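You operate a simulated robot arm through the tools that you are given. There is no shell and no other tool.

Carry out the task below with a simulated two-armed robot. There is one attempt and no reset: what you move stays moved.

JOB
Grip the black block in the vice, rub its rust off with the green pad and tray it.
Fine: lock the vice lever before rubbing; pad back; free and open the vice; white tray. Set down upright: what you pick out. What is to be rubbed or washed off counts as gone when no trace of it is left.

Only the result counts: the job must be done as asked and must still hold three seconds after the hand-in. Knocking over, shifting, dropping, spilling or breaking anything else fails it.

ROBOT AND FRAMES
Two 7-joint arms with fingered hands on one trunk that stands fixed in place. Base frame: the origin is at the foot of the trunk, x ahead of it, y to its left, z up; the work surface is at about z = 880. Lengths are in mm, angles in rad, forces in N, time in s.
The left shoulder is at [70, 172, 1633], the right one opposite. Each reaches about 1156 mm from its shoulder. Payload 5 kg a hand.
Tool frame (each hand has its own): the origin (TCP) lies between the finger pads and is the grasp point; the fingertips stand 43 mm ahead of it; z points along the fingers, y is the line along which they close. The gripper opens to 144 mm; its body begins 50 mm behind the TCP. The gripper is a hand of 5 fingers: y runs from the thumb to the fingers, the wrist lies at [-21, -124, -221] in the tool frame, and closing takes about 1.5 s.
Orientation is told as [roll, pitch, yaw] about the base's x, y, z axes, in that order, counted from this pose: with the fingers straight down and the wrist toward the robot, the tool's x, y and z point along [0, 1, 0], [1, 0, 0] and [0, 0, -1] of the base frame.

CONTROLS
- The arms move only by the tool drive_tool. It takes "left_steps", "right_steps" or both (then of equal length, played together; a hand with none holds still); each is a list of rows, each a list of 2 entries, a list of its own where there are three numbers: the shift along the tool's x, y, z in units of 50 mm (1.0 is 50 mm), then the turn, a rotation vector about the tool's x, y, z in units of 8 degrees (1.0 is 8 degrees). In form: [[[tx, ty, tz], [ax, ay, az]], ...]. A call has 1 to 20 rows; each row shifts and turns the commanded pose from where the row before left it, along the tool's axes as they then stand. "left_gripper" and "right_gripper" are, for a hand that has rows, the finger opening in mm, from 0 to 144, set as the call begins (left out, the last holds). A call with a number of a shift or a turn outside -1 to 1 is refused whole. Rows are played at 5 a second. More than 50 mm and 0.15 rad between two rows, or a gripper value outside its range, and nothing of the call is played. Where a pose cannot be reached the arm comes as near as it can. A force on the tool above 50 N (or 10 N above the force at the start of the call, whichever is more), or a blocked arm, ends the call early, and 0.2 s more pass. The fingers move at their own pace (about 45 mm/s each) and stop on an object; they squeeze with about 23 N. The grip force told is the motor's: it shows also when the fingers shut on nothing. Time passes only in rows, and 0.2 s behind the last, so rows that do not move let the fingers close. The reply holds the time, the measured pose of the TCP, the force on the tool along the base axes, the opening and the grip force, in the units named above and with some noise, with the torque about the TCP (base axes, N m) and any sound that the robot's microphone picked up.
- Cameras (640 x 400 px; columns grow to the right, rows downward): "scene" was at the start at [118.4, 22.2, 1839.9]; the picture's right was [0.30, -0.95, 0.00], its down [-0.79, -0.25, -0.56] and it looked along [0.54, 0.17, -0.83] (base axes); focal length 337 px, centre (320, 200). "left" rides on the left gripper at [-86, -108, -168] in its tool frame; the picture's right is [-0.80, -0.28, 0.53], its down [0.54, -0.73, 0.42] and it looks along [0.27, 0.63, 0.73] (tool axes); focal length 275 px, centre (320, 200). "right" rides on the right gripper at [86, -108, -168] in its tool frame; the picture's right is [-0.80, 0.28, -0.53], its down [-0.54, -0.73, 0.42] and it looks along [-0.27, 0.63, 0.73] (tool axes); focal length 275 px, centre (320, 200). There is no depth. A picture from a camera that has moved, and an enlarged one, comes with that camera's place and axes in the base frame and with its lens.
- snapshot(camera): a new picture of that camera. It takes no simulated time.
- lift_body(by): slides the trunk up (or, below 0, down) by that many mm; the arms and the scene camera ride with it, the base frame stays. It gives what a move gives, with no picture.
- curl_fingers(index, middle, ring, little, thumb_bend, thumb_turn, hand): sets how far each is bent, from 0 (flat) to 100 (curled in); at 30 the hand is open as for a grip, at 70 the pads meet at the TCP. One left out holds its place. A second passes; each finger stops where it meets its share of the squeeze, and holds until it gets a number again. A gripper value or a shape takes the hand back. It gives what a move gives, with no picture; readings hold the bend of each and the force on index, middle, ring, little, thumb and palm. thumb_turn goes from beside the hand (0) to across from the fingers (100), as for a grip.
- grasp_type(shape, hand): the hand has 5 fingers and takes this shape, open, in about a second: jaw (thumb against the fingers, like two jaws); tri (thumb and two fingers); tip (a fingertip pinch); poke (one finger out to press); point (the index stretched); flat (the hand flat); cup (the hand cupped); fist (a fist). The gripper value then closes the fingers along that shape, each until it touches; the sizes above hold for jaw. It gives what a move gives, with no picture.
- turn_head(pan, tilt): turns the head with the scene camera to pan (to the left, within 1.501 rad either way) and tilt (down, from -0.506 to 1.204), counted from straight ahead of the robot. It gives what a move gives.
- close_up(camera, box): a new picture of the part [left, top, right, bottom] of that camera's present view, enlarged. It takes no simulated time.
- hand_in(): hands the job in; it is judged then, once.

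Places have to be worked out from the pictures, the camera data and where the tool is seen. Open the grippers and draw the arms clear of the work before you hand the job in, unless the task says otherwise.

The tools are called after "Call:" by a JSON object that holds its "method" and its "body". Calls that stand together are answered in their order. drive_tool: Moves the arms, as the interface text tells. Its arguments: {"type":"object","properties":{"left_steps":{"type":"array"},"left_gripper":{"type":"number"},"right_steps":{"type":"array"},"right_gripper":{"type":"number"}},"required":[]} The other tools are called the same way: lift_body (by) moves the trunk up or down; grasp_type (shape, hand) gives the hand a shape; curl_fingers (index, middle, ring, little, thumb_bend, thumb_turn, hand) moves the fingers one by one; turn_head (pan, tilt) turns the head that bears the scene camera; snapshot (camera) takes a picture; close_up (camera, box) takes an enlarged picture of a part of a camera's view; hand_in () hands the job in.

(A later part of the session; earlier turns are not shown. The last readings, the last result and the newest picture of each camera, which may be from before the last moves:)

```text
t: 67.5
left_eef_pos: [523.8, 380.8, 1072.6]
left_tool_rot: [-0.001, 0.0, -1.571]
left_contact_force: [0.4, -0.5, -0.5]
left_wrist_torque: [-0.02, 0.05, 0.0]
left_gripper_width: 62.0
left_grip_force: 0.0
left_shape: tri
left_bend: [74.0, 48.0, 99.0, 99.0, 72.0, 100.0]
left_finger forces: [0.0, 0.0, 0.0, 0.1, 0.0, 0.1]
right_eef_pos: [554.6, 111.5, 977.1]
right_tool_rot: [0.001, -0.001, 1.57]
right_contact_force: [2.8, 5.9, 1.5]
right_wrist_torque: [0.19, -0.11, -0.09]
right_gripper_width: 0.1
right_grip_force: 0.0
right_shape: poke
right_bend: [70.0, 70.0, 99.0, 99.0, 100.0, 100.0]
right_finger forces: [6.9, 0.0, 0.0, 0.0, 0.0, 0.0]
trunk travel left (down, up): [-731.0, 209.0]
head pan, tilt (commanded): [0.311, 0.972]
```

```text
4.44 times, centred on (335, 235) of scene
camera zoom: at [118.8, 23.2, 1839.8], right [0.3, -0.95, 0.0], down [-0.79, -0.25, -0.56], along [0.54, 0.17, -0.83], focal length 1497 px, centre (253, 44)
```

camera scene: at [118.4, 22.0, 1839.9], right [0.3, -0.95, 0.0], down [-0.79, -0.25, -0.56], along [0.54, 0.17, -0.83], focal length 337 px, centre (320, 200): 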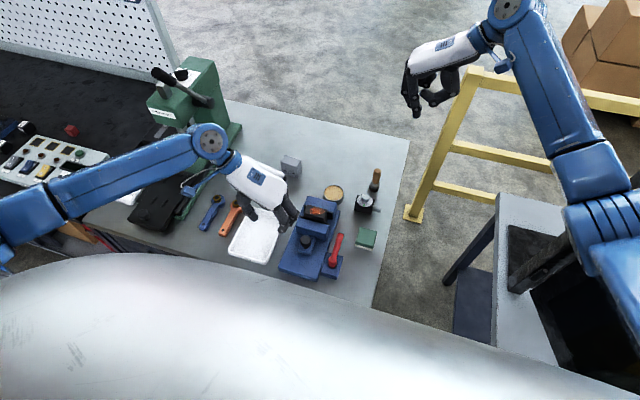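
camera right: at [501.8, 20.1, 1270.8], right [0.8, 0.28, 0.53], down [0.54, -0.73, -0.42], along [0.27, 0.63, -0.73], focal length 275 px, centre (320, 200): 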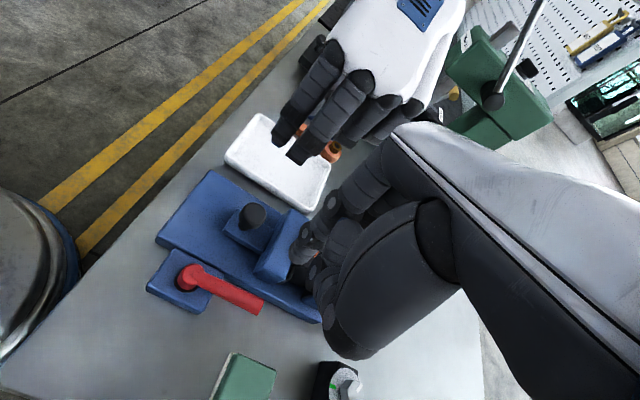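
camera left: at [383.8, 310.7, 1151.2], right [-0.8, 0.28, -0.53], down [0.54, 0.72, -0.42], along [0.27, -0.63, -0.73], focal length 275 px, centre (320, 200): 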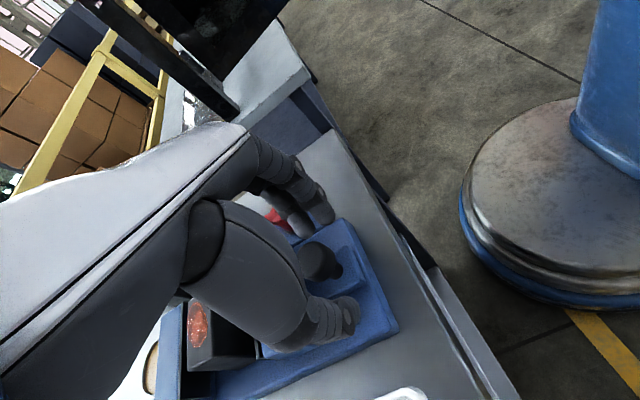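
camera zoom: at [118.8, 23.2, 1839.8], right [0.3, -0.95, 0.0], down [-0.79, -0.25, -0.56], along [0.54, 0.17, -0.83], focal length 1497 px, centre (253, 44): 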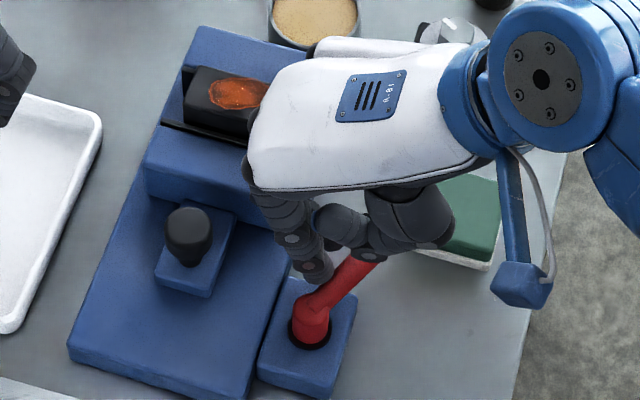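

The lever turns easily toward −y (about 27° so far, 6 N). I keep pushing along an arc round the pivot to about −70°.

Call:
{"method": "drive_tool", "body": {"right_steps": [[[-0.053, -0.091, 0], [0, 0, 0]], [[-0.053, -0.091, 0], [0, 0, 0]], [[-0.053, -0.091, 0], [0, 0, 0]], [[0.032, -0.1, 0], [0, 0, 0]], [[0.032, -0.1, 0], [0, 0, 0]], [[0.057, -0.089, 0], [0, 0, 0]], [[0.057, -0.089, 0], [0, 0, 0]], [[0, 0, 0], [0, 0, 0]]]}}

Call:
{"method": "close_up", "body": {"camera": "right", "box": [120, 160, 360, 360]}}

Call:
{"method": "close_up", "body": {"camera": "scene", "box": [290, 190, 380, 280]}}

```text
t: 69.3
left_eef_pos: [524.4, 380.6, 1072.4]
left_tool_rot: [0.0, -0.001, -1.569]
left_contact_force: [-0.2, -0.3, -0.2]
left_wrist_torque: [-0.01, 0.0, -0.01]
left_gripper_width: 61.9
left_grip_force: 0.0
left_shape: tri
left_bend: [74.0, 48.0, 99.0, 99.0, 72.0, 100.0]
left_finger forces: [0.0, 0.1, 0.1, 0.0, 0.0, 0.0]
right_eef_pos: [553.1, 78.8, 978.8]
right_tool_rot: [0.001, 0.001, 1.571]
right_contact_force: [1.6, 2.1, 1.3]
right_wrist_torque: [0.08, -0.02, -0.02]
right_gripper_width: 0.0
right_grip_force: 0.0
right_shape: poke
right_bend: [70.0, 70.0, 99.0, 99.0, 100.0, 100.0]
right_finger forces: [3.2, 0.0, 0.0, 0.0, 0.1, 0.1]
trunk travel left (down, up): [-731.0, 209.0]
head pan, tilt (commanded): [0.311, 0.972]
```

```text
2.00 times, centred on (240, 260) of right
camera zoom: at [467.9, -28.7, 1145.9], right [0.8, 0.28, 0.53], down [0.54, -0.73, -0.42], along [0.27, 0.63, -0.73], focal length 551 px, centre (480, 80)
```

zoom: 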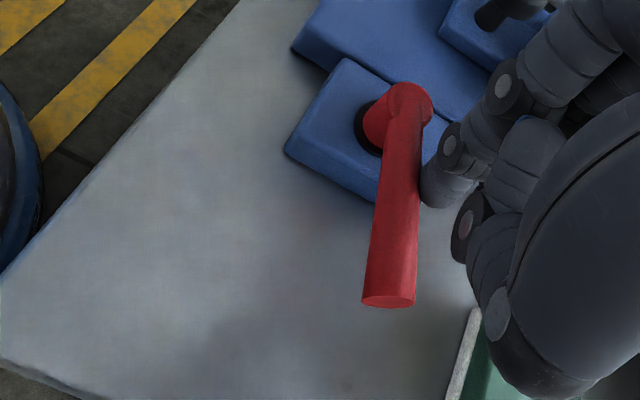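

```text
4.44 times, centred on (335, 235) of scene
camera zoom: at [118.9, 22.6, 1839.8], right [0.3, -0.95, 0.0], down [-0.79, -0.25, -0.56], along [0.54, 0.17, -0.83], focal length 1497 px, centre (253, 44)
```

zoom: 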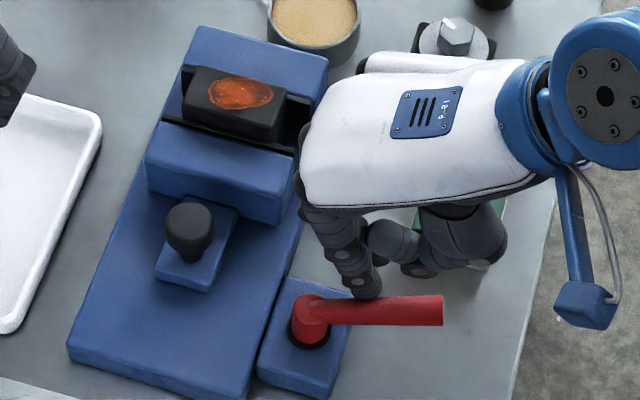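

The lever is at about −75°, still turning easily. I continue the arc toward −95° and watch for a stop or a sound.

Call:
{"method": "drive_tool", "body": {"right_steps": [[[0.072, -0.07, 0], [0, 0, 0]], [[0.072, -0.07, 0], [0, 0, 0]], [[0.06, -0.034, 0], [0, 0, 0]], [[0.06, -0.034, 0], [0, 0, 0]], [[0, 0, 0], [0, 0, 0]]]}}

Call:
{"method": "close_up", "body": {"camera": "scene", "box": [290, 190, 380, 280]}}

```text
t: 70.5
left_eef_pos: [526.6, 381.1, 1072.5]
left_tool_rot: [-0.003, -0.001, -1.57]
left_contact_force: [-0.2, 0.2, -0.3]
left_wrist_torque: [0.03, -0.03, 0.03]
left_gripper_width: 61.8
left_grip_force: 0.1
left_shape: tri
left_bend: [74.0, 48.0, 99.0, 99.0, 72.0, 100.0]
left_finger forces: [0.0, 0.0, 0.0, 0.1, 0.1, 0.0]
right_eef_pos: [544.4, 68.9, 977.3]
right_tool_rot: [-0.002, 0.001, 1.569]
right_contact_force: [23.2, 8.8, 0.8]
right_wrist_torque: [0.28, -0.87, -0.24]
right_gripper_width: 0.1
right_grip_force: 0.0
right_shape: poke
right_bend: [70.0, 70.0, 99.0, 99.0, 100.0, 100.0]
right_finger forces: [23.8, 0.0, 0.1, 0.1, 0.0, 0.0]
trunk travel left (down, up): [-731.0, 209.0]
head pan, tilt (commanded): [0.311, 0.972]
```

```text
4.44 times, centred on (335, 235) of scene
camera zoom: at [121.8, 23.0, 1839.7], right [0.3, -0.95, 0.0], down [-0.79, -0.25, -0.56], along [0.53, 0.17, -0.83], focal length 1497 px, centre (253, 44)
```

zoom: 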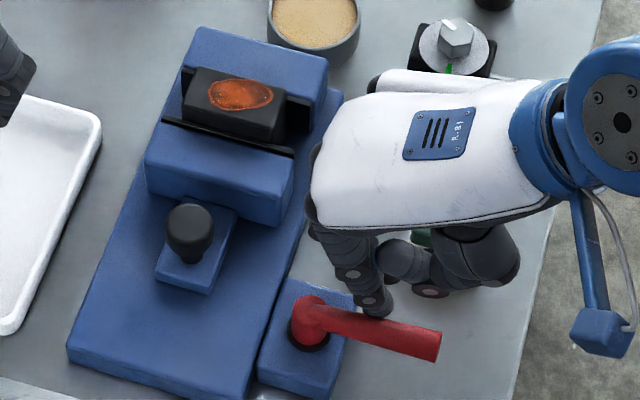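

The push met a firm stop (23 N) with the lever pointing straight to −y (about −88°): locked position. I back the fingers off and raise the right hand, then check vice and lever.

Call:
{"method": "drive_tool", "body": {"right_steps": [[[-0.2, 0.02, 0], [0, 0, 0]], [[-0.1, 0, -0.2], [0, 0, 0]], [[0, 0, -0.6], [0, 0, 0]], [[0, 0, -0.8], [0, 0, 0]], [[0, 0, -0.8], [0, 0, 0]], [[0, 0, 0], [0, 0, 0]]]}}

Call:
{"method": "grasp_type", "body": {"shape": "tri", "hand": "right"}}

Call:
{"method": "snapshot", "body": {"camera": "right"}}

Call:
{"method": "close_up", "body": {"camera": "scene", "box": [280, 180, 400, 290]}}

```text
t: 71.9
left_eef_pos: [523.4, 379.6, 1074.6]
left_tool_rot: [0.0, -0.002, -1.572]
left_contact_force: [-0.2, -1.2, 0.3]
left_wrist_torque: [0.02, 0.01, 0.02]
left_gripper_width: 61.8
left_grip_force: 0.1
left_shape: tri
left_bend: [74.0, 48.0, 99.0, 99.0, 72.0, 100.0]
left_finger forces: [0.0, 0.0, 0.0, 0.1, 0.0, 0.0]
right_eef_pos: [555.8, 70.3, 1095.4]
right_tool_rot: [0.001, 0.0, 1.571]
right_contact_force: [0.7, -0.1, 0.4]
right_wrist_torque: [0.0, -0.03, 0.0]
right_gripper_width: 0.0
right_grip_force: 0.1
right_shape: poke
right_bend: [70.0, 70.0, 99.0, 99.0, 100.0, 100.0]
right_finger forces: [0.0, 0.0, 0.0, 0.0, 0.0, 0.1]
trunk travel left (down, up): [-731.0, 209.0]
head pan, tilt (commanded): [0.311, 0.972]
```

```text
t: 72.8
left_eef_pos: [524.0, 380.6, 1073.5]
left_tool_rot: [0.001, 0.0, -1.572]
left_contact_force: [-0.2, 0.1, -0.6]
left_wrist_torque: [0.0, -0.01, 0.02]
left_gripper_width: 61.7
left_grip_force: 0.1
left_shape: tri
left_bend: [74.0, 48.0, 99.0, 99.0, 72.0, 100.0]
left_finger forces: [0.0, 0.0, 0.0, 0.1, 0.0, 0.1]
right_eef_pos: [555.3, 69.3, 1095.0]
right_tool_rot: [-0.002, 0.001, 1.571]
right_contact_force: [0.7, 0.3, 0.6]
right_wrist_torque: [0.03, 0.0, -0.01]
right_gripper_width: 143.9
right_grip_force: 0.1
right_shape: tri
right_bend: [30.0, 30.0, 99.0, 99.0, 30.0, 98.0]
right_finger forces: [0.0, 0.1, 0.0, 0.1, 0.0, 0.0]
trunk travel left (down, up): [-731.0, 209.0]
head pan, tilt (commanded): [0.311, 0.972]
```

```text
taken
camera right: at [470.6, -37.8, 1263.9], right [0.8, 0.28, 0.53], down [0.54, -0.73, -0.42], along [0.27, 0.63, -0.73], focal length 275 px, centre (320, 200)
```

right: 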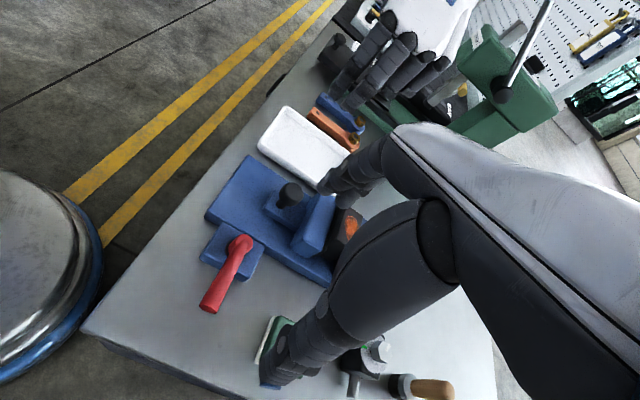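

```text
3.64 times, centred on (340, 235) of scene
camera zoom: at [118.2, 22.0, 1839.9], right [0.3, -0.95, 0.0], down [-0.79, -0.25, -0.56], along [0.54, 0.17, -0.83], focal length 1224 px, centre (247, 73)
```

zoom: 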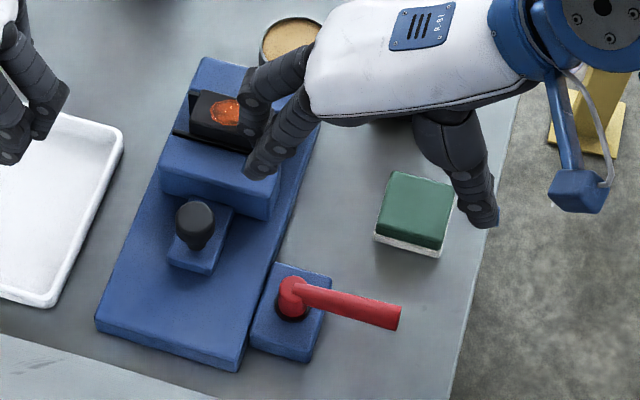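

Lever and jaw hold their places. I move the right hand over the pad at about [637, 36], opening reduced to 96 mm.

Call:
{"method": "drive_tool", "body": {"right_steps": [[[-0.497, -0.225, 0.2], [0, 0, 0]], [[-0.497, -0.225, 0.4], [0, 0, 0]], [[-0.497, -0.225, 0.5], [0, 0, 0]], [[0, 0, 0.2], [0, 0, 0]], [[0, 0, 0], [0, 0, 0]], [[0, 0, 0], [0, 0, 0]]], "right_gripper": 96}}

Call:
{"method": "close_up", "body": {"camera": "right", "box": [200, 160, 440, 400]}}

Call:
{"method": "close_up", "body": {"camera": "scene", "box": [330, 180, 420, 270]}}

```text
t: 74.2
left_eef_pos: [522.9, 379.8, 1073.8]
left_tool_rot: [0.001, -0.002, -1.57]
left_contact_force: [0.5, -0.1, -0.4]
left_wrist_torque: [-0.03, 0.03, 0.0]
left_gripper_width: 61.8
left_grip_force: 0.2
left_shape: tri
left_bend: [74.0, 48.0, 99.0, 99.0, 72.0, 100.0]
left_finger forces: [0.0, 0.0, 0.0, 0.0, 0.1, 0.1]
right_eef_pos: [631.2, 34.9, 1032.2]
right_tool_rot: [0.002, 0.0, 1.571]
right_contact_force: [0.7, 0.2, 0.0]
right_wrist_torque: [-0.02, -0.01, 0.0]
right_gripper_width: 96.1
right_grip_force: 0.0
right_shape: tri
right_bend: [73.0, 38.0, 99.0, 99.0, 62.0, 100.0]
right_finger forces: [0.0, 0.0, 0.1, 0.1, 0.0, 0.0]
trunk travel left (down, up): [-731.0, 209.0]
head pan, tilt (commanded): [0.311, 0.972]
```

```text
1.67 times, centred on (320, 280) of right
camera zoom: at [545.5, -72.3, 1200.0], right [0.8, 0.28, 0.53], down [0.54, -0.73, -0.42], along [0.27, 0.63, -0.73], focal length 459 px, centre (320, 67)
```

zoom: 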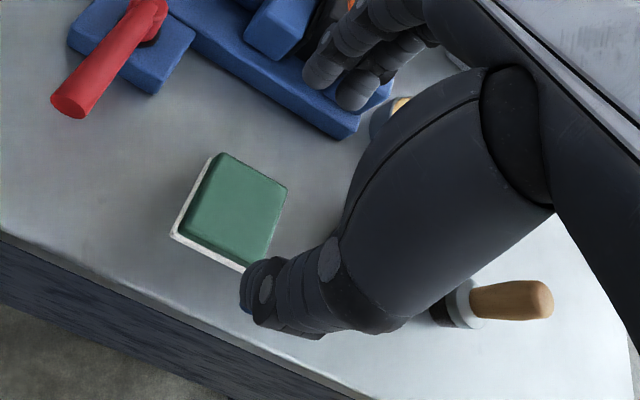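

```text
4.44 times, centred on (375, 225) of scene
camera zoom: at [118.8, 22.1, 1839.8], right [0.3, -0.95, 0.0], down [-0.79, -0.25, -0.56], along [0.54, 0.17, -0.83], focal length 1497 px, centre (76, 89)
```

zoom: 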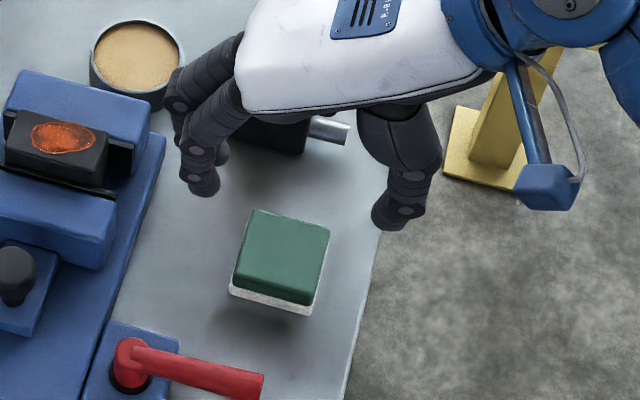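

Pad centre measures about [635.5, 36.5], about 55 mm square with its top near z 908. I centre the hand and lower to z≈955, then check.

Call:
{"method": "drive_tool", "body": {"right_steps": [[[0.02, 0.03, 0.4], [0, 0, 0]], [[0, 0, 0.6], [0, 0, 0]], [[0, 0, 0.54], [0, 0, 0]], [[0, 0, 0], [0, 0, 0]], [[0, 0, 0], [0, 0, 0]]]}}

Call:
{"method": "close_up", "body": {"camera": "right", "box": [200, 160, 440, 400]}}

Call:
{"method": "close_up", "body": {"camera": "scene", "box": [330, 180, 420, 270]}}

```text
t: 75.4
left_eef_pos: [523.4, 380.2, 1072.8]
left_tool_rot: [0.0, -0.002, -1.571]
left_contact_force: [0.1, 0.2, -0.3]
left_wrist_torque: [0.01, 0.01, 0.0]
left_gripper_width: 62.0
left_grip_force: 0.2
left_shape: tri
left_bend: [74.0, 48.0, 99.0, 99.0, 72.0, 100.0]
left_finger forces: [0.1, 0.0, 0.0, 0.1, 0.1, 0.1]
right_eef_pos: [628.5, 37.3, 954.3]
right_tool_rot: [0.0, -0.001, 1.57]
right_contact_force: [-0.9, 0.0, -0.2]
right_wrist_torque: [0.01, 0.01, -0.03]
right_gripper_width: 96.4
right_grip_force: 0.2
right_shape: tri
right_bend: [73.0, 38.0, 99.0, 99.0, 62.0, 100.0]
right_finger forces: [0.0, 0.0, 0.0, 0.0, 0.1, 0.1]
trunk travel left (down, up): [-731.0, 209.0]
head pan, tilt (commanded): [0.311, 0.972]
```

```text
1.67 times, centred on (320, 280) of right
camera zoom: at [542.9, -69.2, 1123.0], right [0.8, 0.28, 0.53], down [0.54, -0.73, -0.42], along [0.27, 0.63, -0.73], focal length 459 px, centre (320, 67)
```

zoom: 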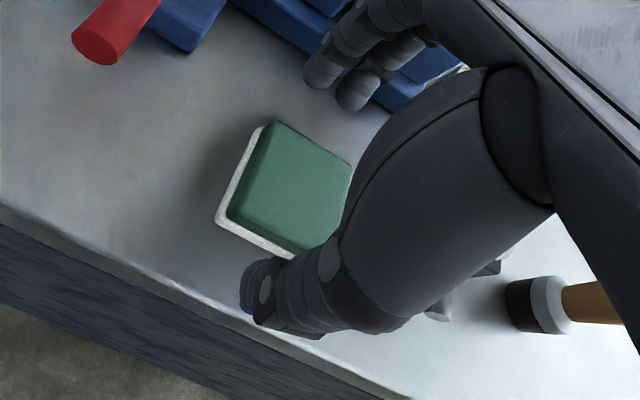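

```text
4.44 times, centred on (375, 225) of scene
camera zoom: at [118.5, 22.0, 1839.9], right [0.3, -0.95, 0.0], down [-0.79, -0.25, -0.56], along [0.54, 0.17, -0.83], focal length 1497 px, centre (76, 89)
```

zoom: 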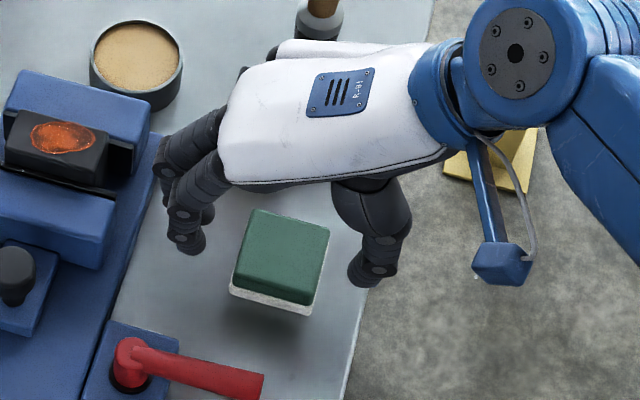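

Both sides are clear. I lower 19 mm to z≈935, putting the fingertips near z 890 around the green part.

Call:
{"method": "drive_tool", "body": {"right_steps": [[[-0.02, -0.02, 0.2], [0, 0, 0]], [[0, 0, 0.18], [0, 0, 0]], [[0, 0, 0], [0, 0, 0]]]}}

Call:
{"method": "close_up", "body": {"camera": "right", "box": [200, 160, 440, 400]}}

Call:
{"method": "close_up", "body": {"camera": "scene", "box": [350, 200, 400, 260]}}

```text
t: 76.2
left_eef_pos: [524.6, 379.4, 1073.2]
left_tool_rot: [0.0, -0.003, -1.571]
left_contact_force: [0.4, 0.0, -1.2]
left_wrist_torque: [0.01, -0.02, -0.02]
left_gripper_width: 62.1
left_grip_force: 0.2
left_shape: tri
left_bend: [74.0, 48.0, 99.0, 99.0, 72.0, 100.0]
left_finger forces: [0.0, 0.0, 0.0, 0.0, 0.0, 0.0]
right_eef_pos: [629.0, 37.7, 935.8]
right_tool_rot: [-0.002, 0.0, 1.571]
right_contact_force: [-0.5, 0.1, 0.8]
right_wrist_torque: [-0.01, 0.01, -0.01]
right_gripper_width: 96.4
right_grip_force: 0.1
right_shape: tri
right_bend: [73.0, 38.0, 99.0, 99.0, 62.0, 100.0]
right_finger forces: [0.1, 0.0, 0.1, 0.0, 0.0, 0.0]
trunk travel left (down, up): [-731.0, 209.0]
head pan, tilt (commanded): [0.311, 0.972]
```

```text
1.67 times, centred on (320, 280) of right
camera zoom: at [543.9, -70.4, 1104.3], right [0.8, 0.28, 0.53], down [0.54, -0.73, -0.42], along [0.27, 0.63, -0.73], focal length 459 px, centre (320, 67)
```

zoom: 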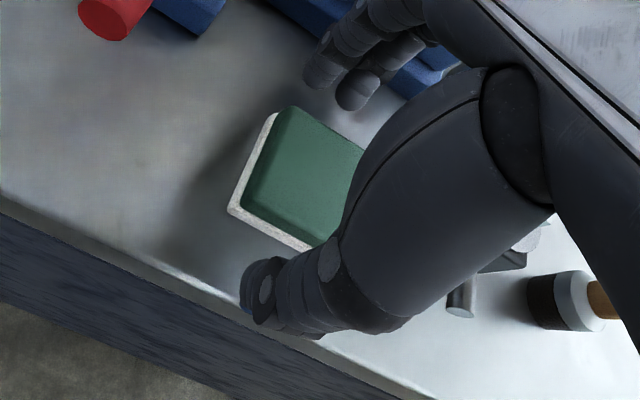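

```text
6.67 times, centred on (375, 230) of scene
camera zoom: at [118.4, 22.2, 1839.9], right [0.3, -0.95, 0.0], down [-0.79, -0.25, -0.56], along [0.54, 0.17, -0.83], focal length 2245 px, centre (-47, 0)
```

zoom: 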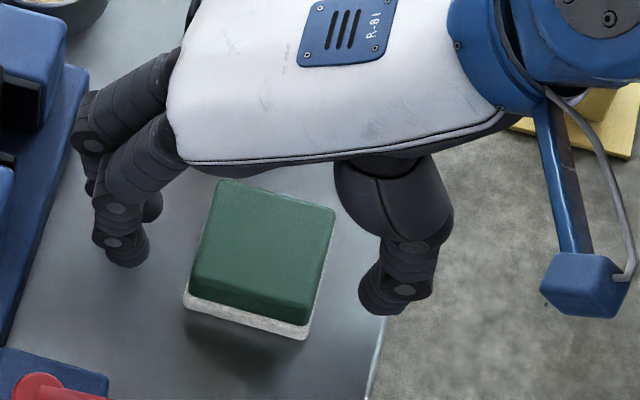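

Fingers flank the pad. I close the right tri grip on it.

Call:
{"method": "drive_tool", "body": {"right_steps": [[[0, 0, 0], [0, 0, 0]], [[0, 0, 0], [0, 0, 0]], [[0, 0, 0], [0, 0, 0]], [[0, 0, 0], [0, 0, 0]], [[0, 0, 0], [0, 0, 0]], [[0, 0, 0], [0, 0, 0]], [[0, 0, 0], [0, 0, 0]]], "right_gripper": 25}}

Call:
{"method": "close_up", "body": {"camera": "right", "box": [200, 160, 440, 400]}}

Call:
{"method": "close_up", "body": {"camera": "scene", "box": [350, 200, 400, 260]}}

```text
t: 77.8
left_eef_pos: [524.3, 379.4, 1073.9]
left_tool_rot: [-0.001, -0.001, -1.571]
left_contact_force: [0.3, 0.4, -0.1]
left_wrist_torque: [-0.01, 0.03, -0.01]
left_gripper_width: 62.1
left_grip_force: 0.0
left_shape: tri
left_bend: [74.0, 48.0, 99.0, 99.0, 72.0, 100.0]
left_finger forces: [0.0, 0.1, 0.1, 0.0, 0.0, 0.0]
right_eef_pos: [629.7, 37.3, 936.0]
right_tool_rot: [0.0, -0.001, 1.572]
right_contact_force: [1.1, 0.1, -0.1]
right_wrist_torque: [0.02, 0.02, -0.03]
right_gripper_width: 54.2
right_grip_force: 22.7
right_shape: tri
right_bend: [74.0, 51.0, 100.0, 100.0, 73.0, 100.0]
right_finger forces: [10.4, 10.3, 0.1, 0.0, 20.6, 0.0]
trunk travel left (down, up): [-731.0, 209.0]
head pan, tilt (commanded): [0.311, 0.972]
```

```text
1.67 times, centred on (320, 280) of right
camera zoom: at [544.0, -70.4, 1104.3], right [0.8, 0.28, 0.53], down [0.54, -0.73, -0.42], along [0.27, 0.63, -0.73], focal length 459 px, centre (320, 67)
```

zoom: 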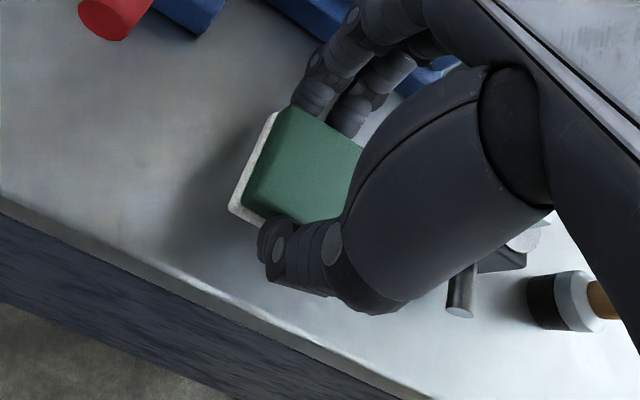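

```text
6.67 times, centred on (375, 230) of scene
camera zoom: at [118.6, 22.2, 1839.9], right [0.3, -0.95, 0.0], down [-0.79, -0.25, -0.56], along [0.54, 0.17, -0.83], focal length 2245 px, centre (-47, 0)
```

zoom: 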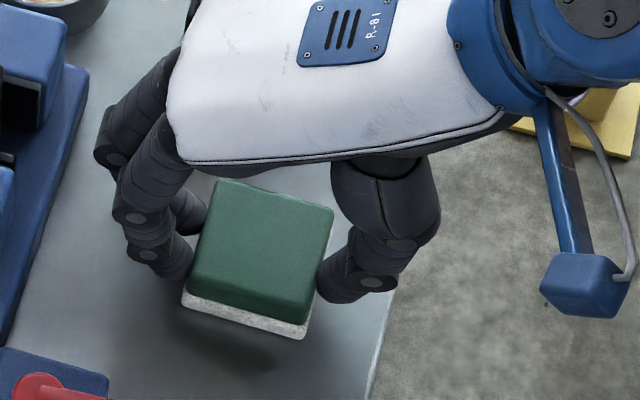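

Firm grip on the pad, which has not shifted; the grasp pose is about [629.5, 37.3, 936], which I note for putting it back. I lift it 100 mm and look at the pad and the place below.

Call:
{"method": "drive_tool", "body": {"right_steps": [[[0, 0, -0.2], [0, 0, 0]], [[0, 0, -0.4], [0, 0, 0]], [[0, 0, -0.6], [0, 0, 0]], [[0, 0, -0.8], [0, 0, 0]], [[0, 0, -0.4], [0, 0, 0]], [[0, 0, 0], [0, 0, 0]]]}}

Call:
{"method": "close_up", "body": {"camera": "right", "box": [200, 160, 440, 400]}}

Call:
{"method": "close_up", "body": {"camera": "scene", "box": [300, 160, 420, 280]}}

```text
t: 79.2
left_eef_pos: [523.0, 380.1, 1073.0]
left_tool_rot: [0.0, -0.003, -1.57]
left_contact_force: [-1.0, 0.2, -0.3]
left_wrist_torque: [-0.01, 0.02, -0.02]
left_gripper_width: 61.8
left_grip_force: 0.1
left_shape: tri
left_bend: [74.0, 48.0, 99.0, 99.0, 72.0, 100.0]
left_finger forces: [0.1, 0.0, 0.1, 0.1, 0.1, 0.0]
right_eef_pos: [629.2, 36.8, 1056.4]
right_tool_rot: [0.001, 0.001, 1.571]
right_contact_force: [0.1, -0.6, -0.7]
right_wrist_torque: [-0.02, -0.01, 0.04]
right_gripper_width: 54.5
right_grip_force: 22.9
right_shape: tri
right_bend: [74.0, 51.0, 100.0, 100.0, 73.0, 100.0]
right_finger forces: [10.4, 10.3, 0.1, 0.1, 20.7, 0.1]
trunk travel left (down, up): [-731.0, 209.0]
head pan, tilt (commanded): [0.311, 0.972]
```

```text
1.67 times, centred on (320, 280) of right
camera zoom: at [544.0, -70.2, 1224.5], right [0.8, 0.28, 0.53], down [0.54, -0.73, -0.42], along [0.27, 0.63, -0.73], focal length 459 px, centre (320, 67)
```

zoom: 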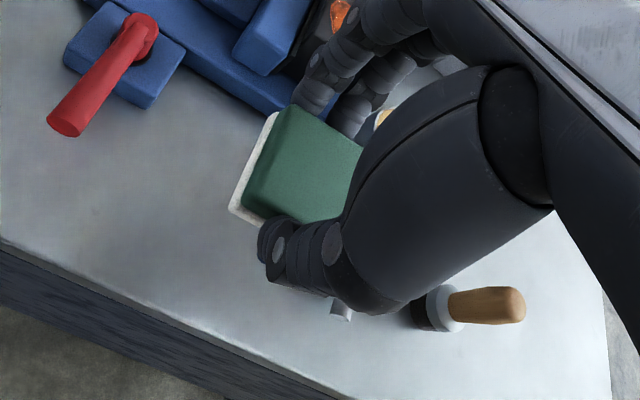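

```text
3.33 times, centred on (360, 220) of scene
camera zoom: at [118.9, 22.2, 1839.8], right [0.3, -0.95, 0.0], down [-0.79, -0.25, -0.56], along [0.54, 0.17, -0.83], focal length 1122 px, centre (187, 133)
```

zoom: 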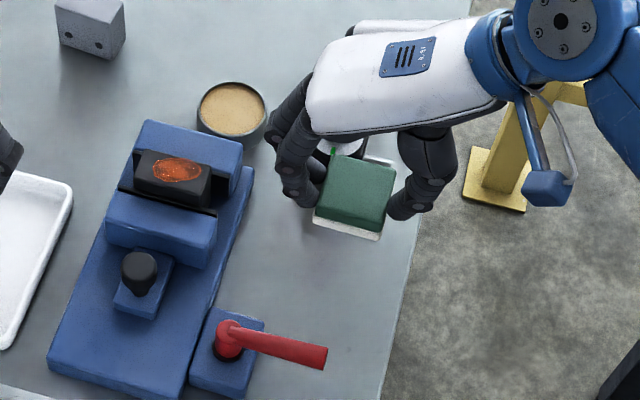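

The white layer belongs to the pad and its bottom is about 56 mm below the TCP. I carry the pad over the block so that its centre lies over the rust at about [639, 199].

Call:
{"method": "drive_tool", "body": {"right_steps": [[[-0.016, 0.652, -0.05], [0, 0, 0]], [[-0.016, 0.652, 0], [0, 0, 0]], [[-0.016, 0.652, 0], [0, 0, 0]], [[-0.016, 0.652, 0], [0, 0, 0]], [[-0.016, 0.652, 0], [0, 0, 0]], [[0, 0, 0], [0, 0, 0]], [[0, 0, 0], [0, 0, 0]]]}}

Call:
{"method": "snapshot", "body": {"camera": "right"}}

Call:
{"method": "close_up", "body": {"camera": "scene", "box": [280, 160, 400, 280]}}

Call:
{"method": "close_up", "body": {"camera": "left", "box": [200, 60, 440, 260]}}

```text
t: 80.8
left_eef_pos: [523.8, 379.4, 1074.0]
left_tool_rot: [-0.002, -0.002, -1.571]
left_contact_force: [0.1, -1.0, -0.6]
left_wrist_torque: [-0.01, -0.04, 0.03]
left_gripper_width: 62.0
left_grip_force: 0.0
left_shape: tri
left_bend: [74.0, 48.0, 99.0, 99.0, 72.0, 100.0]
left_finger forces: [0.1, 0.0, 0.1, 0.0, 0.0, 0.1]
right_eef_pos: [633.3, 198.7, 1059.1]
right_tool_rot: [-0.001, 0.0, 1.571]
right_contact_force: [0.7, 0.3, -1.1]
right_wrist_torque: [0.02, 0.0, -0.01]
right_gripper_width: 54.5
right_grip_force: 23.4
right_shape: tri
right_bend: [74.0, 51.0, 100.0, 100.0, 73.0, 100.0]
right_finger forces: [10.5, 10.4, 0.0, 0.1, 20.9, 0.0]
trunk travel left (down, up): [-731.0, 209.0]
head pan, tilt (commanded): [0.311, 0.972]
```

```text
taken
camera right: at [547.4, 91.1, 1227.0], right [0.8, 0.28, 0.53], down [0.54, -0.73, -0.42], along [0.27, 0.63, -0.73], focal length 275 px, centre (320, 200)
```

right: 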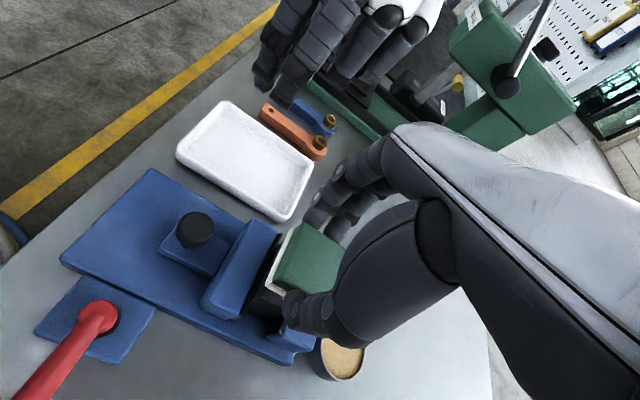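

```text
3.33 times, centred on (340, 220) of scene
camera zoom: at [118.4, 21.1, 1839.9], right [0.3, -0.95, 0.0], down [-0.79, -0.25, -0.56], along [0.54, 0.17, -0.83], focal length 1122 px, centre (253, 133)
```

zoom: 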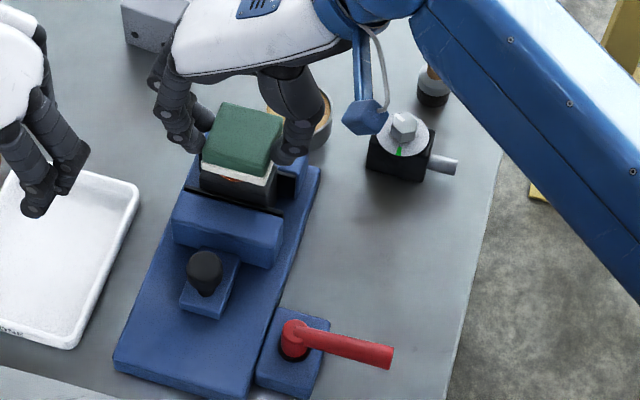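

```text
2.00 times, centred on (320, 160) of left
camera zoom: at [437.3, 488.7, 1242.1], right [-0.8, 0.28, -0.53], down [0.54, 0.72, -0.42], along [0.27, -0.63, -0.73], focal length 551 px, centre (320, 280)
```

zoom: 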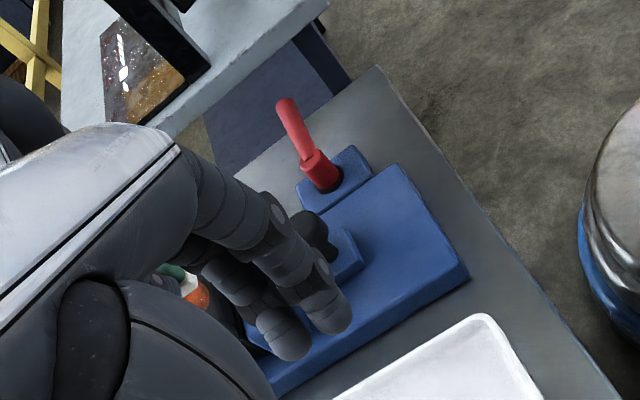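

The pad is over the block, hand well apart from the left one. I lower 27 mm and then feel for the block top in 1 mm steps.

Call:
{"method": "drive_tool", "body": {"right_steps": [[[0, 0, 0.25], [0, 0, 0]], [[0, 0, 0.2], [0, 0, 0]], [[0, 0, 0.1], [0, 0, 0]], [[0, 0, 0.03], [0, 0, 0]], [[0, 0, 0.02], [0, 0, 0]], [[0, 0, 0], [0, 0, 0]]]}}

Call:
{"method": "close_up", "body": {"camera": "scene", "box": [300, 180, 360, 230]}}

```text
t: 82.2
left_eef_pos: [525.0, 379.7, 1074.6]
left_tool_rot: [0.0, -0.003, -1.571]
left_contact_force: [-0.5, 0.7, 0.5]
left_wrist_torque: [0.02, -0.01, -0.02]
left_gripper_width: 61.8
left_grip_force: 0.1
left_shape: tri
left_bend: [74.0, 48.0, 99.0, 99.0, 72.0, 100.0]
left_finger forces: [0.1, 0.1, 0.0, 0.0, 0.1, 0.0]
right_eef_pos: [635.1, 198.2, 1030.0]
right_tool_rot: [0.001, 0.0, 1.572]
right_contact_force: [-0.2, -0.1, -0.6]
right_wrist_torque: [-0.01, 0.03, -0.03]
right_gripper_width: 54.3
right_grip_force: 23.4
right_shape: tri
right_bend: [74.0, 51.0, 100.0, 100.0, 73.0, 100.0]
right_finger forces: [10.5, 10.4, 0.1, 0.0, 20.9, 0.0]
trunk travel left (down, up): [-731.0, 209.0]
head pan, tilt (commanded): [0.311, 0.972]
```

```text
8.00 times, centred on (330, 205) of scene
camera zoom: at [118.5, 22.4, 1839.9], right [0.3, -0.95, 0.0], down [-0.79, -0.25, -0.56], along [0.54, 0.17, -0.83], focal length 2694 px, centre (240, 160)
```

zoom: 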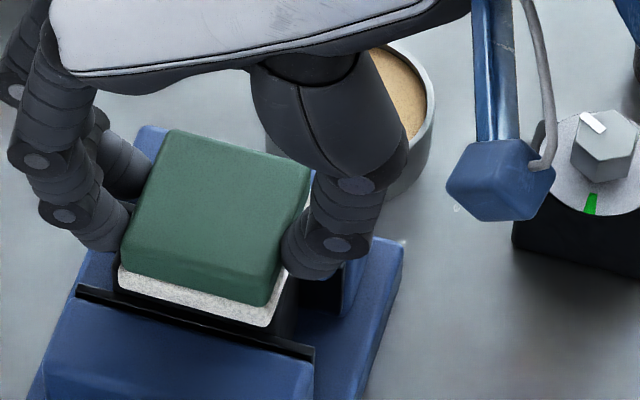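

The pad hovers a few millimetres above the block. I keep stepping down by 1 mm until contact.

Call:
{"method": "drive_tool", "body": {"right_steps": [[[0, 0, 0.02], [0, 0, 0]], [[0, 0, 0.02], [0, 0, 0]], [[0, 0, 0.02], [0, 0, 0]], [[0, 0, 0], [0, 0, 0]]]}}

```text
t: 83.2
left_eef_pos: [521.8, 379.0, 1074.3]
left_tool_rot: [0.0, 0.0, -1.572]
left_contact_force: [0.1, 0.0, 0.6]
left_wrist_torque: [-0.03, -0.01, 0.01]
left_gripper_width: 62.1
left_grip_force: 0.0
left_shape: tri
left_bend: [74.0, 48.0, 99.0, 99.0, 72.0, 100.0]
left_finger forces: [0.0, 0.0, 0.0, 0.0, 0.0, 0.0]
right_eef_pos: [632.9, 199.1, 1027.4]
right_tool_rot: [-0.003, -0.002, 1.572]
right_contact_force: [-0.5, 0.1, 10.2]
right_wrist_torque: [-0.06, 0.04, 0.01]
right_gripper_width: 54.9
right_grip_force: 23.2
right_shape: tri
right_bend: [74.0, 51.0, 100.0, 100.0, 73.0, 100.0]
right_finger forces: [11.2, 11.2, 0.0, 0.0, 22.8, 0.0]
trunk travel left (down, up): [-731.0, 209.0]
head pan, tilt (commanded): [0.311, 0.972]
```

Contact with 10 N. I start rubbing with short strokes along x (the clamped direction), first a small set to check forces.

Call:
{"method": "drive_tool", "body": {"right_steps": [[[-0.1, 0, 0], [0, 0, 0]], [[-0.1, 0, 0], [0, 0, 0]], [[0.1, 0, 0], [0, 0, 0]], [[0.1, 0, 0], [0, 0, 0]], [[0.1, 0, 0], [0, 0, 0]], [[0.1, 0, 0], [0, 0, 0]], [[-0.1, 0, 0], [0, 0, 0]], [[-0.1, 0, 0], [0, 0, 0]]]}}

Call:
{"method": "close_up", "body": {"camera": "scene", "box": [300, 180, 360, 230]}}

```text
t: 85.0
left_eef_pos: [521.7, 379.8, 1074.7]
left_tool_rot: [0.002, -0.002, -1.57]
left_contact_force: [0.5, 0.3, 0.3]
left_wrist_torque: [0.01, 0.04, 0.01]
left_gripper_width: 61.9
left_grip_force: 0.1
left_shape: tri
left_bend: [74.0, 48.0, 99.0, 99.0, 72.0, 100.0]
left_finger forces: [0.0, 0.0, 0.0, 0.0, 0.0, 0.1]
right_eef_pos: [630.9, 198.4, 1026.5]
right_tool_rot: [0.001, 0.0, 1.571]
right_contact_force: [-4.5, -0.8, 13.3]
right_wrist_torque: [-0.09, 0.13, -0.01]
right_gripper_width: 55.1
right_grip_force: 22.9
right_shape: tri
right_bend: [74.0, 51.0, 100.0, 100.0, 73.0, 100.0]
right_finger forces: [12.4, 10.6, 0.0, 0.1, 24.1, 0.0]
trunk travel left (down, up): [-731.0, 209.0]
head pan, tilt (commanded): [0.311, 0.972]
```

```text
8.00 times, centred on (330, 205) of scene
camera zoom: at [116.2, 22.3, 1840.0], right [0.3, -0.95, 0.0], down [-0.79, -0.25, -0.56], along [0.54, 0.17, -0.83], focal length 2694 px, centre (240, 160)
```

zoom: 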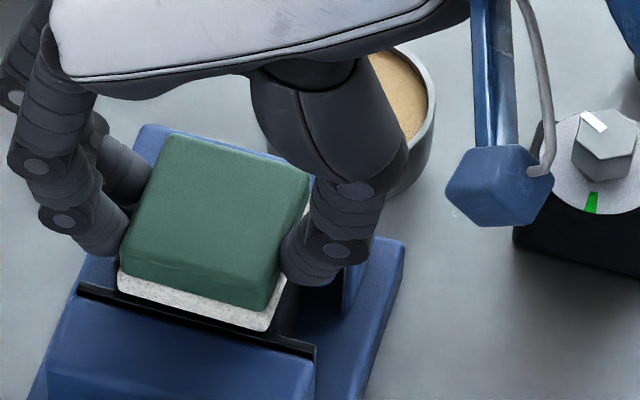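

The pad rubs with about 4–5 N friction and the block holds. I do a longer set of ±12 mm strokes, with small shifts in y.

Call:
{"method": "drive_tool", "body": {"right_steps": [[[-0.12, 0.03, 0], [0, 0, 0]], [[-0.12, 0.03, 0], [0, 0, 0]], [[0.12, 0, 0], [0, 0, 0]], [[0.12, 0, 0], [0, 0, 0]], [[0.12, 0, 0], [0, 0, 0]], [[0.12, 0, 0], [0, 0, 0]], [[-0.12, -0.02, 0], [0, 0, 0]], [[-0.12, -0.02, 0], [0, 0, 0]], [[-0.12, -0.02, 0], [0, 0, 0]], [[-0.12, -0.02, 0], [0, 0, 0]], [[0.12, 0, 0], [0, 0, 0]], [[0.12, 0, 0], [0, 0, 0]], [[0.12, 0, 0], [0, 0, 0]], [[0.12, 0, 0], [0, 0, 0]], [[-0.12, -0.02, 0], [0, 0, 0]], [[-0.12, -0.02, 0], [0, 0, 0]], [[-0.12, 0, 0], [0, 0, 0]], [[-0.12, 0, 0], [0, 0, 0]], [[0.12, 0.03, 0], [0, 0, 0]], [[0.12, 0.03, 0], [0, 0, 0]]]}}

Call:
{"method": "drive_tool", "body": {"right_steps": [[[-0.12, 0, 0], [0, 0, 0]], [[-0.12, 0, 0], [0, 0, 0]], [[0.12, 0, 0], [0, 0, 0]], [[0.12, 0, 0], [0, 0, 0]], [[0.12, 0, 0], [0, 0, 0]], [[0.12, 0, 0], [0, 0, 0]], [[-0.12, 0.02, 0], [0, 0, 0]], [[-0.12, 0.02, 0], [0, 0, 0]], [[-0.12, 0.02, 0], [0, 0, 0]], [[-0.12, 0.02, 0], [0, 0, 0]], [[0.12, 0, 0], [0, 0, 0]], [[0.12, 0, 0], [0, 0, 0]], [[0.12, 0, 0], [0, 0, 0]], [[0.12, 0, 0], [0, 0, 0]], [[-0.12, -0.02, 0], [0, 0, 0]], [[-0.12, -0.02, 0], [0, 0, 0]], [[-0.12, -0.02, 0], [0, 0, 0]], [[-0.12, -0.02, 0], [0, 0, 0]], [[0.12, 0, 0], [0, 0, 0]], [[0.12, 0, 0], [0, 0, 0]]]}}

Call:
{"method": "drive_tool", "body": {"right_steps": [[[0, 0, -0.3], [0, 0, 0]], [[0, 0, -0.6], [0, 0, 0]], [[0, -0.8, -0.3], [0, 0, 0]], [[0, -0.9, 0], [0, 0, 0]], [[0, 0, 0], [0, 0, 0]]]}}

Call:
{"method": "close_up", "body": {"camera": "scene", "box": [295, 180, 365, 240]}}

```text
t: 89.2
left_eef_pos: [522.6, 379.4, 1074.2]
left_tool_rot: [-0.001, -0.003, -1.573]
left_contact_force: [0.1, 0.9, -1.3]
left_wrist_torque: [0.0, 0.0, 0.03]
left_gripper_width: 62.1
left_grip_force: 0.0
left_shape: tri
left_bend: [74.0, 48.0, 99.0, 99.0, 72.0, 100.0]
left_finger forces: [0.0, 0.1, 0.1, 0.0, 0.0, 0.0]
right_eef_pos: [634.0, 198.4, 1025.5]
right_tool_rot: [-0.002, -0.001, 1.572]
right_contact_force: [2.8, -0.5, 11.4]
right_wrist_torque: [-0.03, -0.12, -0.01]
right_gripper_width: 55.9
right_grip_force: 22.9
right_shape: tri
right_bend: [74.0, 51.0, 100.0, 100.0, 73.0, 100.0]
right_finger forces: [11.0, 12.5, 0.1, 0.0, 24.6, 0.0]
trunk travel left (down, up): [-731.0, 209.0]
head pan, tilt (commanded): [0.311, 0.972]
```

```text
t: 93.4
left_eef_pos: [523.2, 379.4, 1073.0]
left_tool_rot: [0.0, -0.002, -1.572]
left_contact_force: [0.1, 0.3, -0.2]
left_wrist_torque: [0.01, 0.01, 0.0]
left_gripper_width: 61.6
left_grip_force: 0.0
left_shape: tri
left_bend: [74.0, 48.0, 99.0, 99.0, 72.0, 100.0]
left_finger forces: [0.1, 0.1, 0.1, 0.0, 0.0, 0.1]
right_eef_pos: [633.9, 199.8, 1025.9]
right_tool_rot: [0.001, 0.0, 1.57]
right_contact_force: [1.3, -0.7, 3.8]
right_wrist_torque: [0.01, -0.04, 0.0]
right_gripper_width: 55.7
right_grip_force: 23.1
right_shape: tri
right_bend: [74.0, 51.0, 100.0, 100.0, 73.0, 100.0]
right_finger forces: [11.2, 11.8, 0.0, 0.0, 23.2, 0.0]
trunk travel left (down, up): [-731.0, 209.0]
head pan, tilt (commanded): [0.311, 0.972]
```

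```text
t: 94.6
left_eef_pos: [523.9, 381.3, 1071.9]
left_tool_rot: [0.0, -0.003, -1.571]
left_contact_force: [0.3, -0.2, 0.2]
left_wrist_torque: [-0.03, 0.01, 0.02]
left_gripper_width: 61.7
left_grip_force: 0.0
left_shape: tri
left_bend: [74.0, 48.0, 99.0, 99.0, 72.0, 100.0]
left_finger forces: [0.0, 0.1, 0.0, 0.0, 0.1, 0.0]
right_eef_pos: [634.9, 117.2, 1084.3]
right_tool_rot: [0.0, 0.002, 1.571]
right_contact_force: [0.9, 0.2, -0.2]
right_wrist_torque: [-0.03, 0.03, -0.01]
right_gripper_width: 55.1
right_grip_force: 23.3
right_shape: tri
right_bend: [74.0, 51.0, 100.0, 100.0, 73.0, 100.0]
right_finger forces: [11.1, 11.1, 0.1, 0.0, 22.2, 0.0]
trunk travel left (down, up): [-731.0, 209.0]
head pan, tilt (commanded): [0.311, 0.972]
```

```text
6.67 times, centred on (330, 210) of scene
camera zoom: at [118.4, 24.1, 1839.8], right [0.3, -0.95, 0.0], down [-0.79, -0.25, -0.56], along [0.54, 0.17, -0.83], focal length 2245 px, centre (253, 133)
```

zoom: 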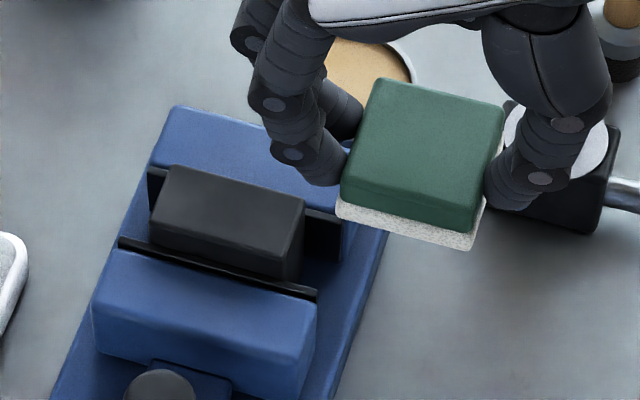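

The rust appears gone. I enlarge the block top to be sure no trace is left, also from the left camera.

Call:
{"method": "close_up", "body": {"camera": "scene", "box": [308, 196, 336, 216]}}

Call:
{"method": "snapshot", "body": {"camera": "left"}}

Call:
{"method": "snapshot", "body": {"camera": "right"}}

```text
16.00 times, centred on (322, 206) of scene
camera zoom: at [118.4, 24.1, 1839.8], right [0.3, -0.95, 0.0], down [-0.79, -0.25, -0.56], along [0.54, 0.17, -0.83], focal length 5388 px, centre (288, 104)
```

zoom: 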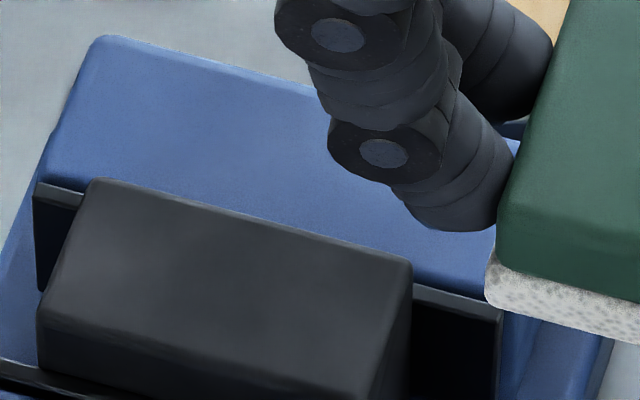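

```text
taken
camera left: at [437.3, 490.8, 1241.2], right [-0.8, 0.28, -0.54], down [0.54, 0.72, -0.42], along [0.27, -0.63, -0.73], focal length 275 px, centre (320, 200)
```

left: 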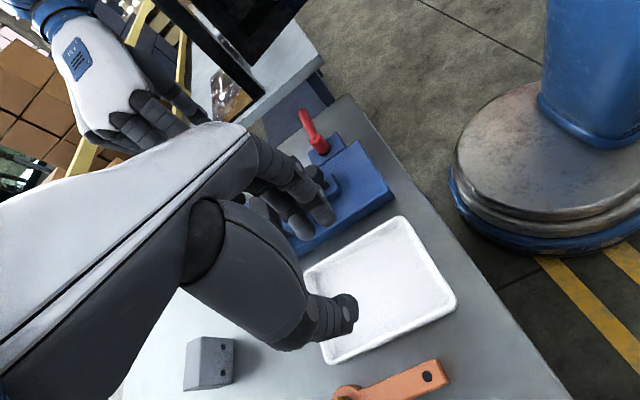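

```text
taken
camera right: at [549.5, 9.3, 1254.0], right [0.8, 0.28, 0.53], down [0.54, -0.73, -0.42], along [0.27, 0.63, -0.73], focal length 275 px, centre (320, 200)
```

right: 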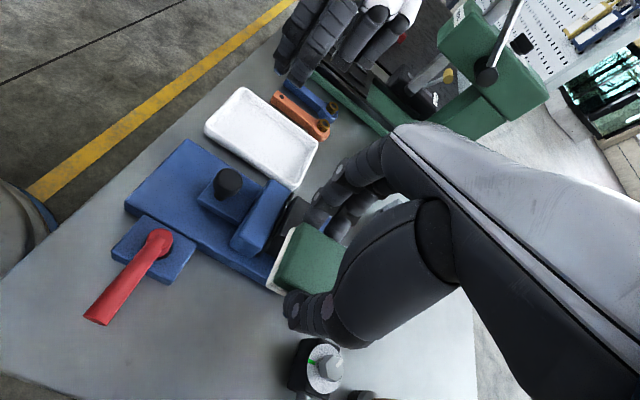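

No orange is visible any more. To be safe against a faint remainder I go back and do one more rubbing set covering the whole top.

Call:
{"method": "drive_tool", "body": {"right_steps": [[[0, 0.9, 0], [0, 0, 0]], [[0, 0.8, 0.3], [0, 0, 0]], [[0, 0, 0.5], [0, 0, 0]], [[0, 0, 0.3], [0, 0, 0]], [[0, 0, 0.08], [0, 0, 0]], [[0, 0, 0.03], [0, 0, 0]], [[0, 0, 0], [0, 0, 0]]]}}

```text
t: 96.2
left_eef_pos: [523.6, 379.2, 1073.7]
left_tool_rot: [0.0, -0.002, -1.572]
left_contact_force: [-0.5, 0.3, 0.1]
left_wrist_torque: [0.02, 0.01, -0.02]
left_gripper_width: 61.9
left_grip_force: 0.0
left_shape: tri
left_bend: [74.0, 48.0, 99.0, 99.0, 72.0, 100.0]
left_finger forces: [0.1, 0.1, 0.0, 0.0, 0.0, 0.0]
right_eef_pos: [634.6, 200.6, 1026.1]
right_tool_rot: [-0.002, -0.002, 1.572]
right_contact_force: [1.9, -0.9, 14.2]
right_wrist_torque: [-0.08, -0.05, -0.06]
right_gripper_width: 55.3
right_grip_force: 23.0
right_shape: tri
right_bend: [74.0, 51.0, 100.0, 100.0, 73.0, 100.0]
right_finger forces: [11.6, 11.9, 0.0, 0.0, 24.0, 0.1]
trunk travel left (down, up): [-731.0, 209.0]
head pan, tilt (commanded): [0.311, 0.972]
```

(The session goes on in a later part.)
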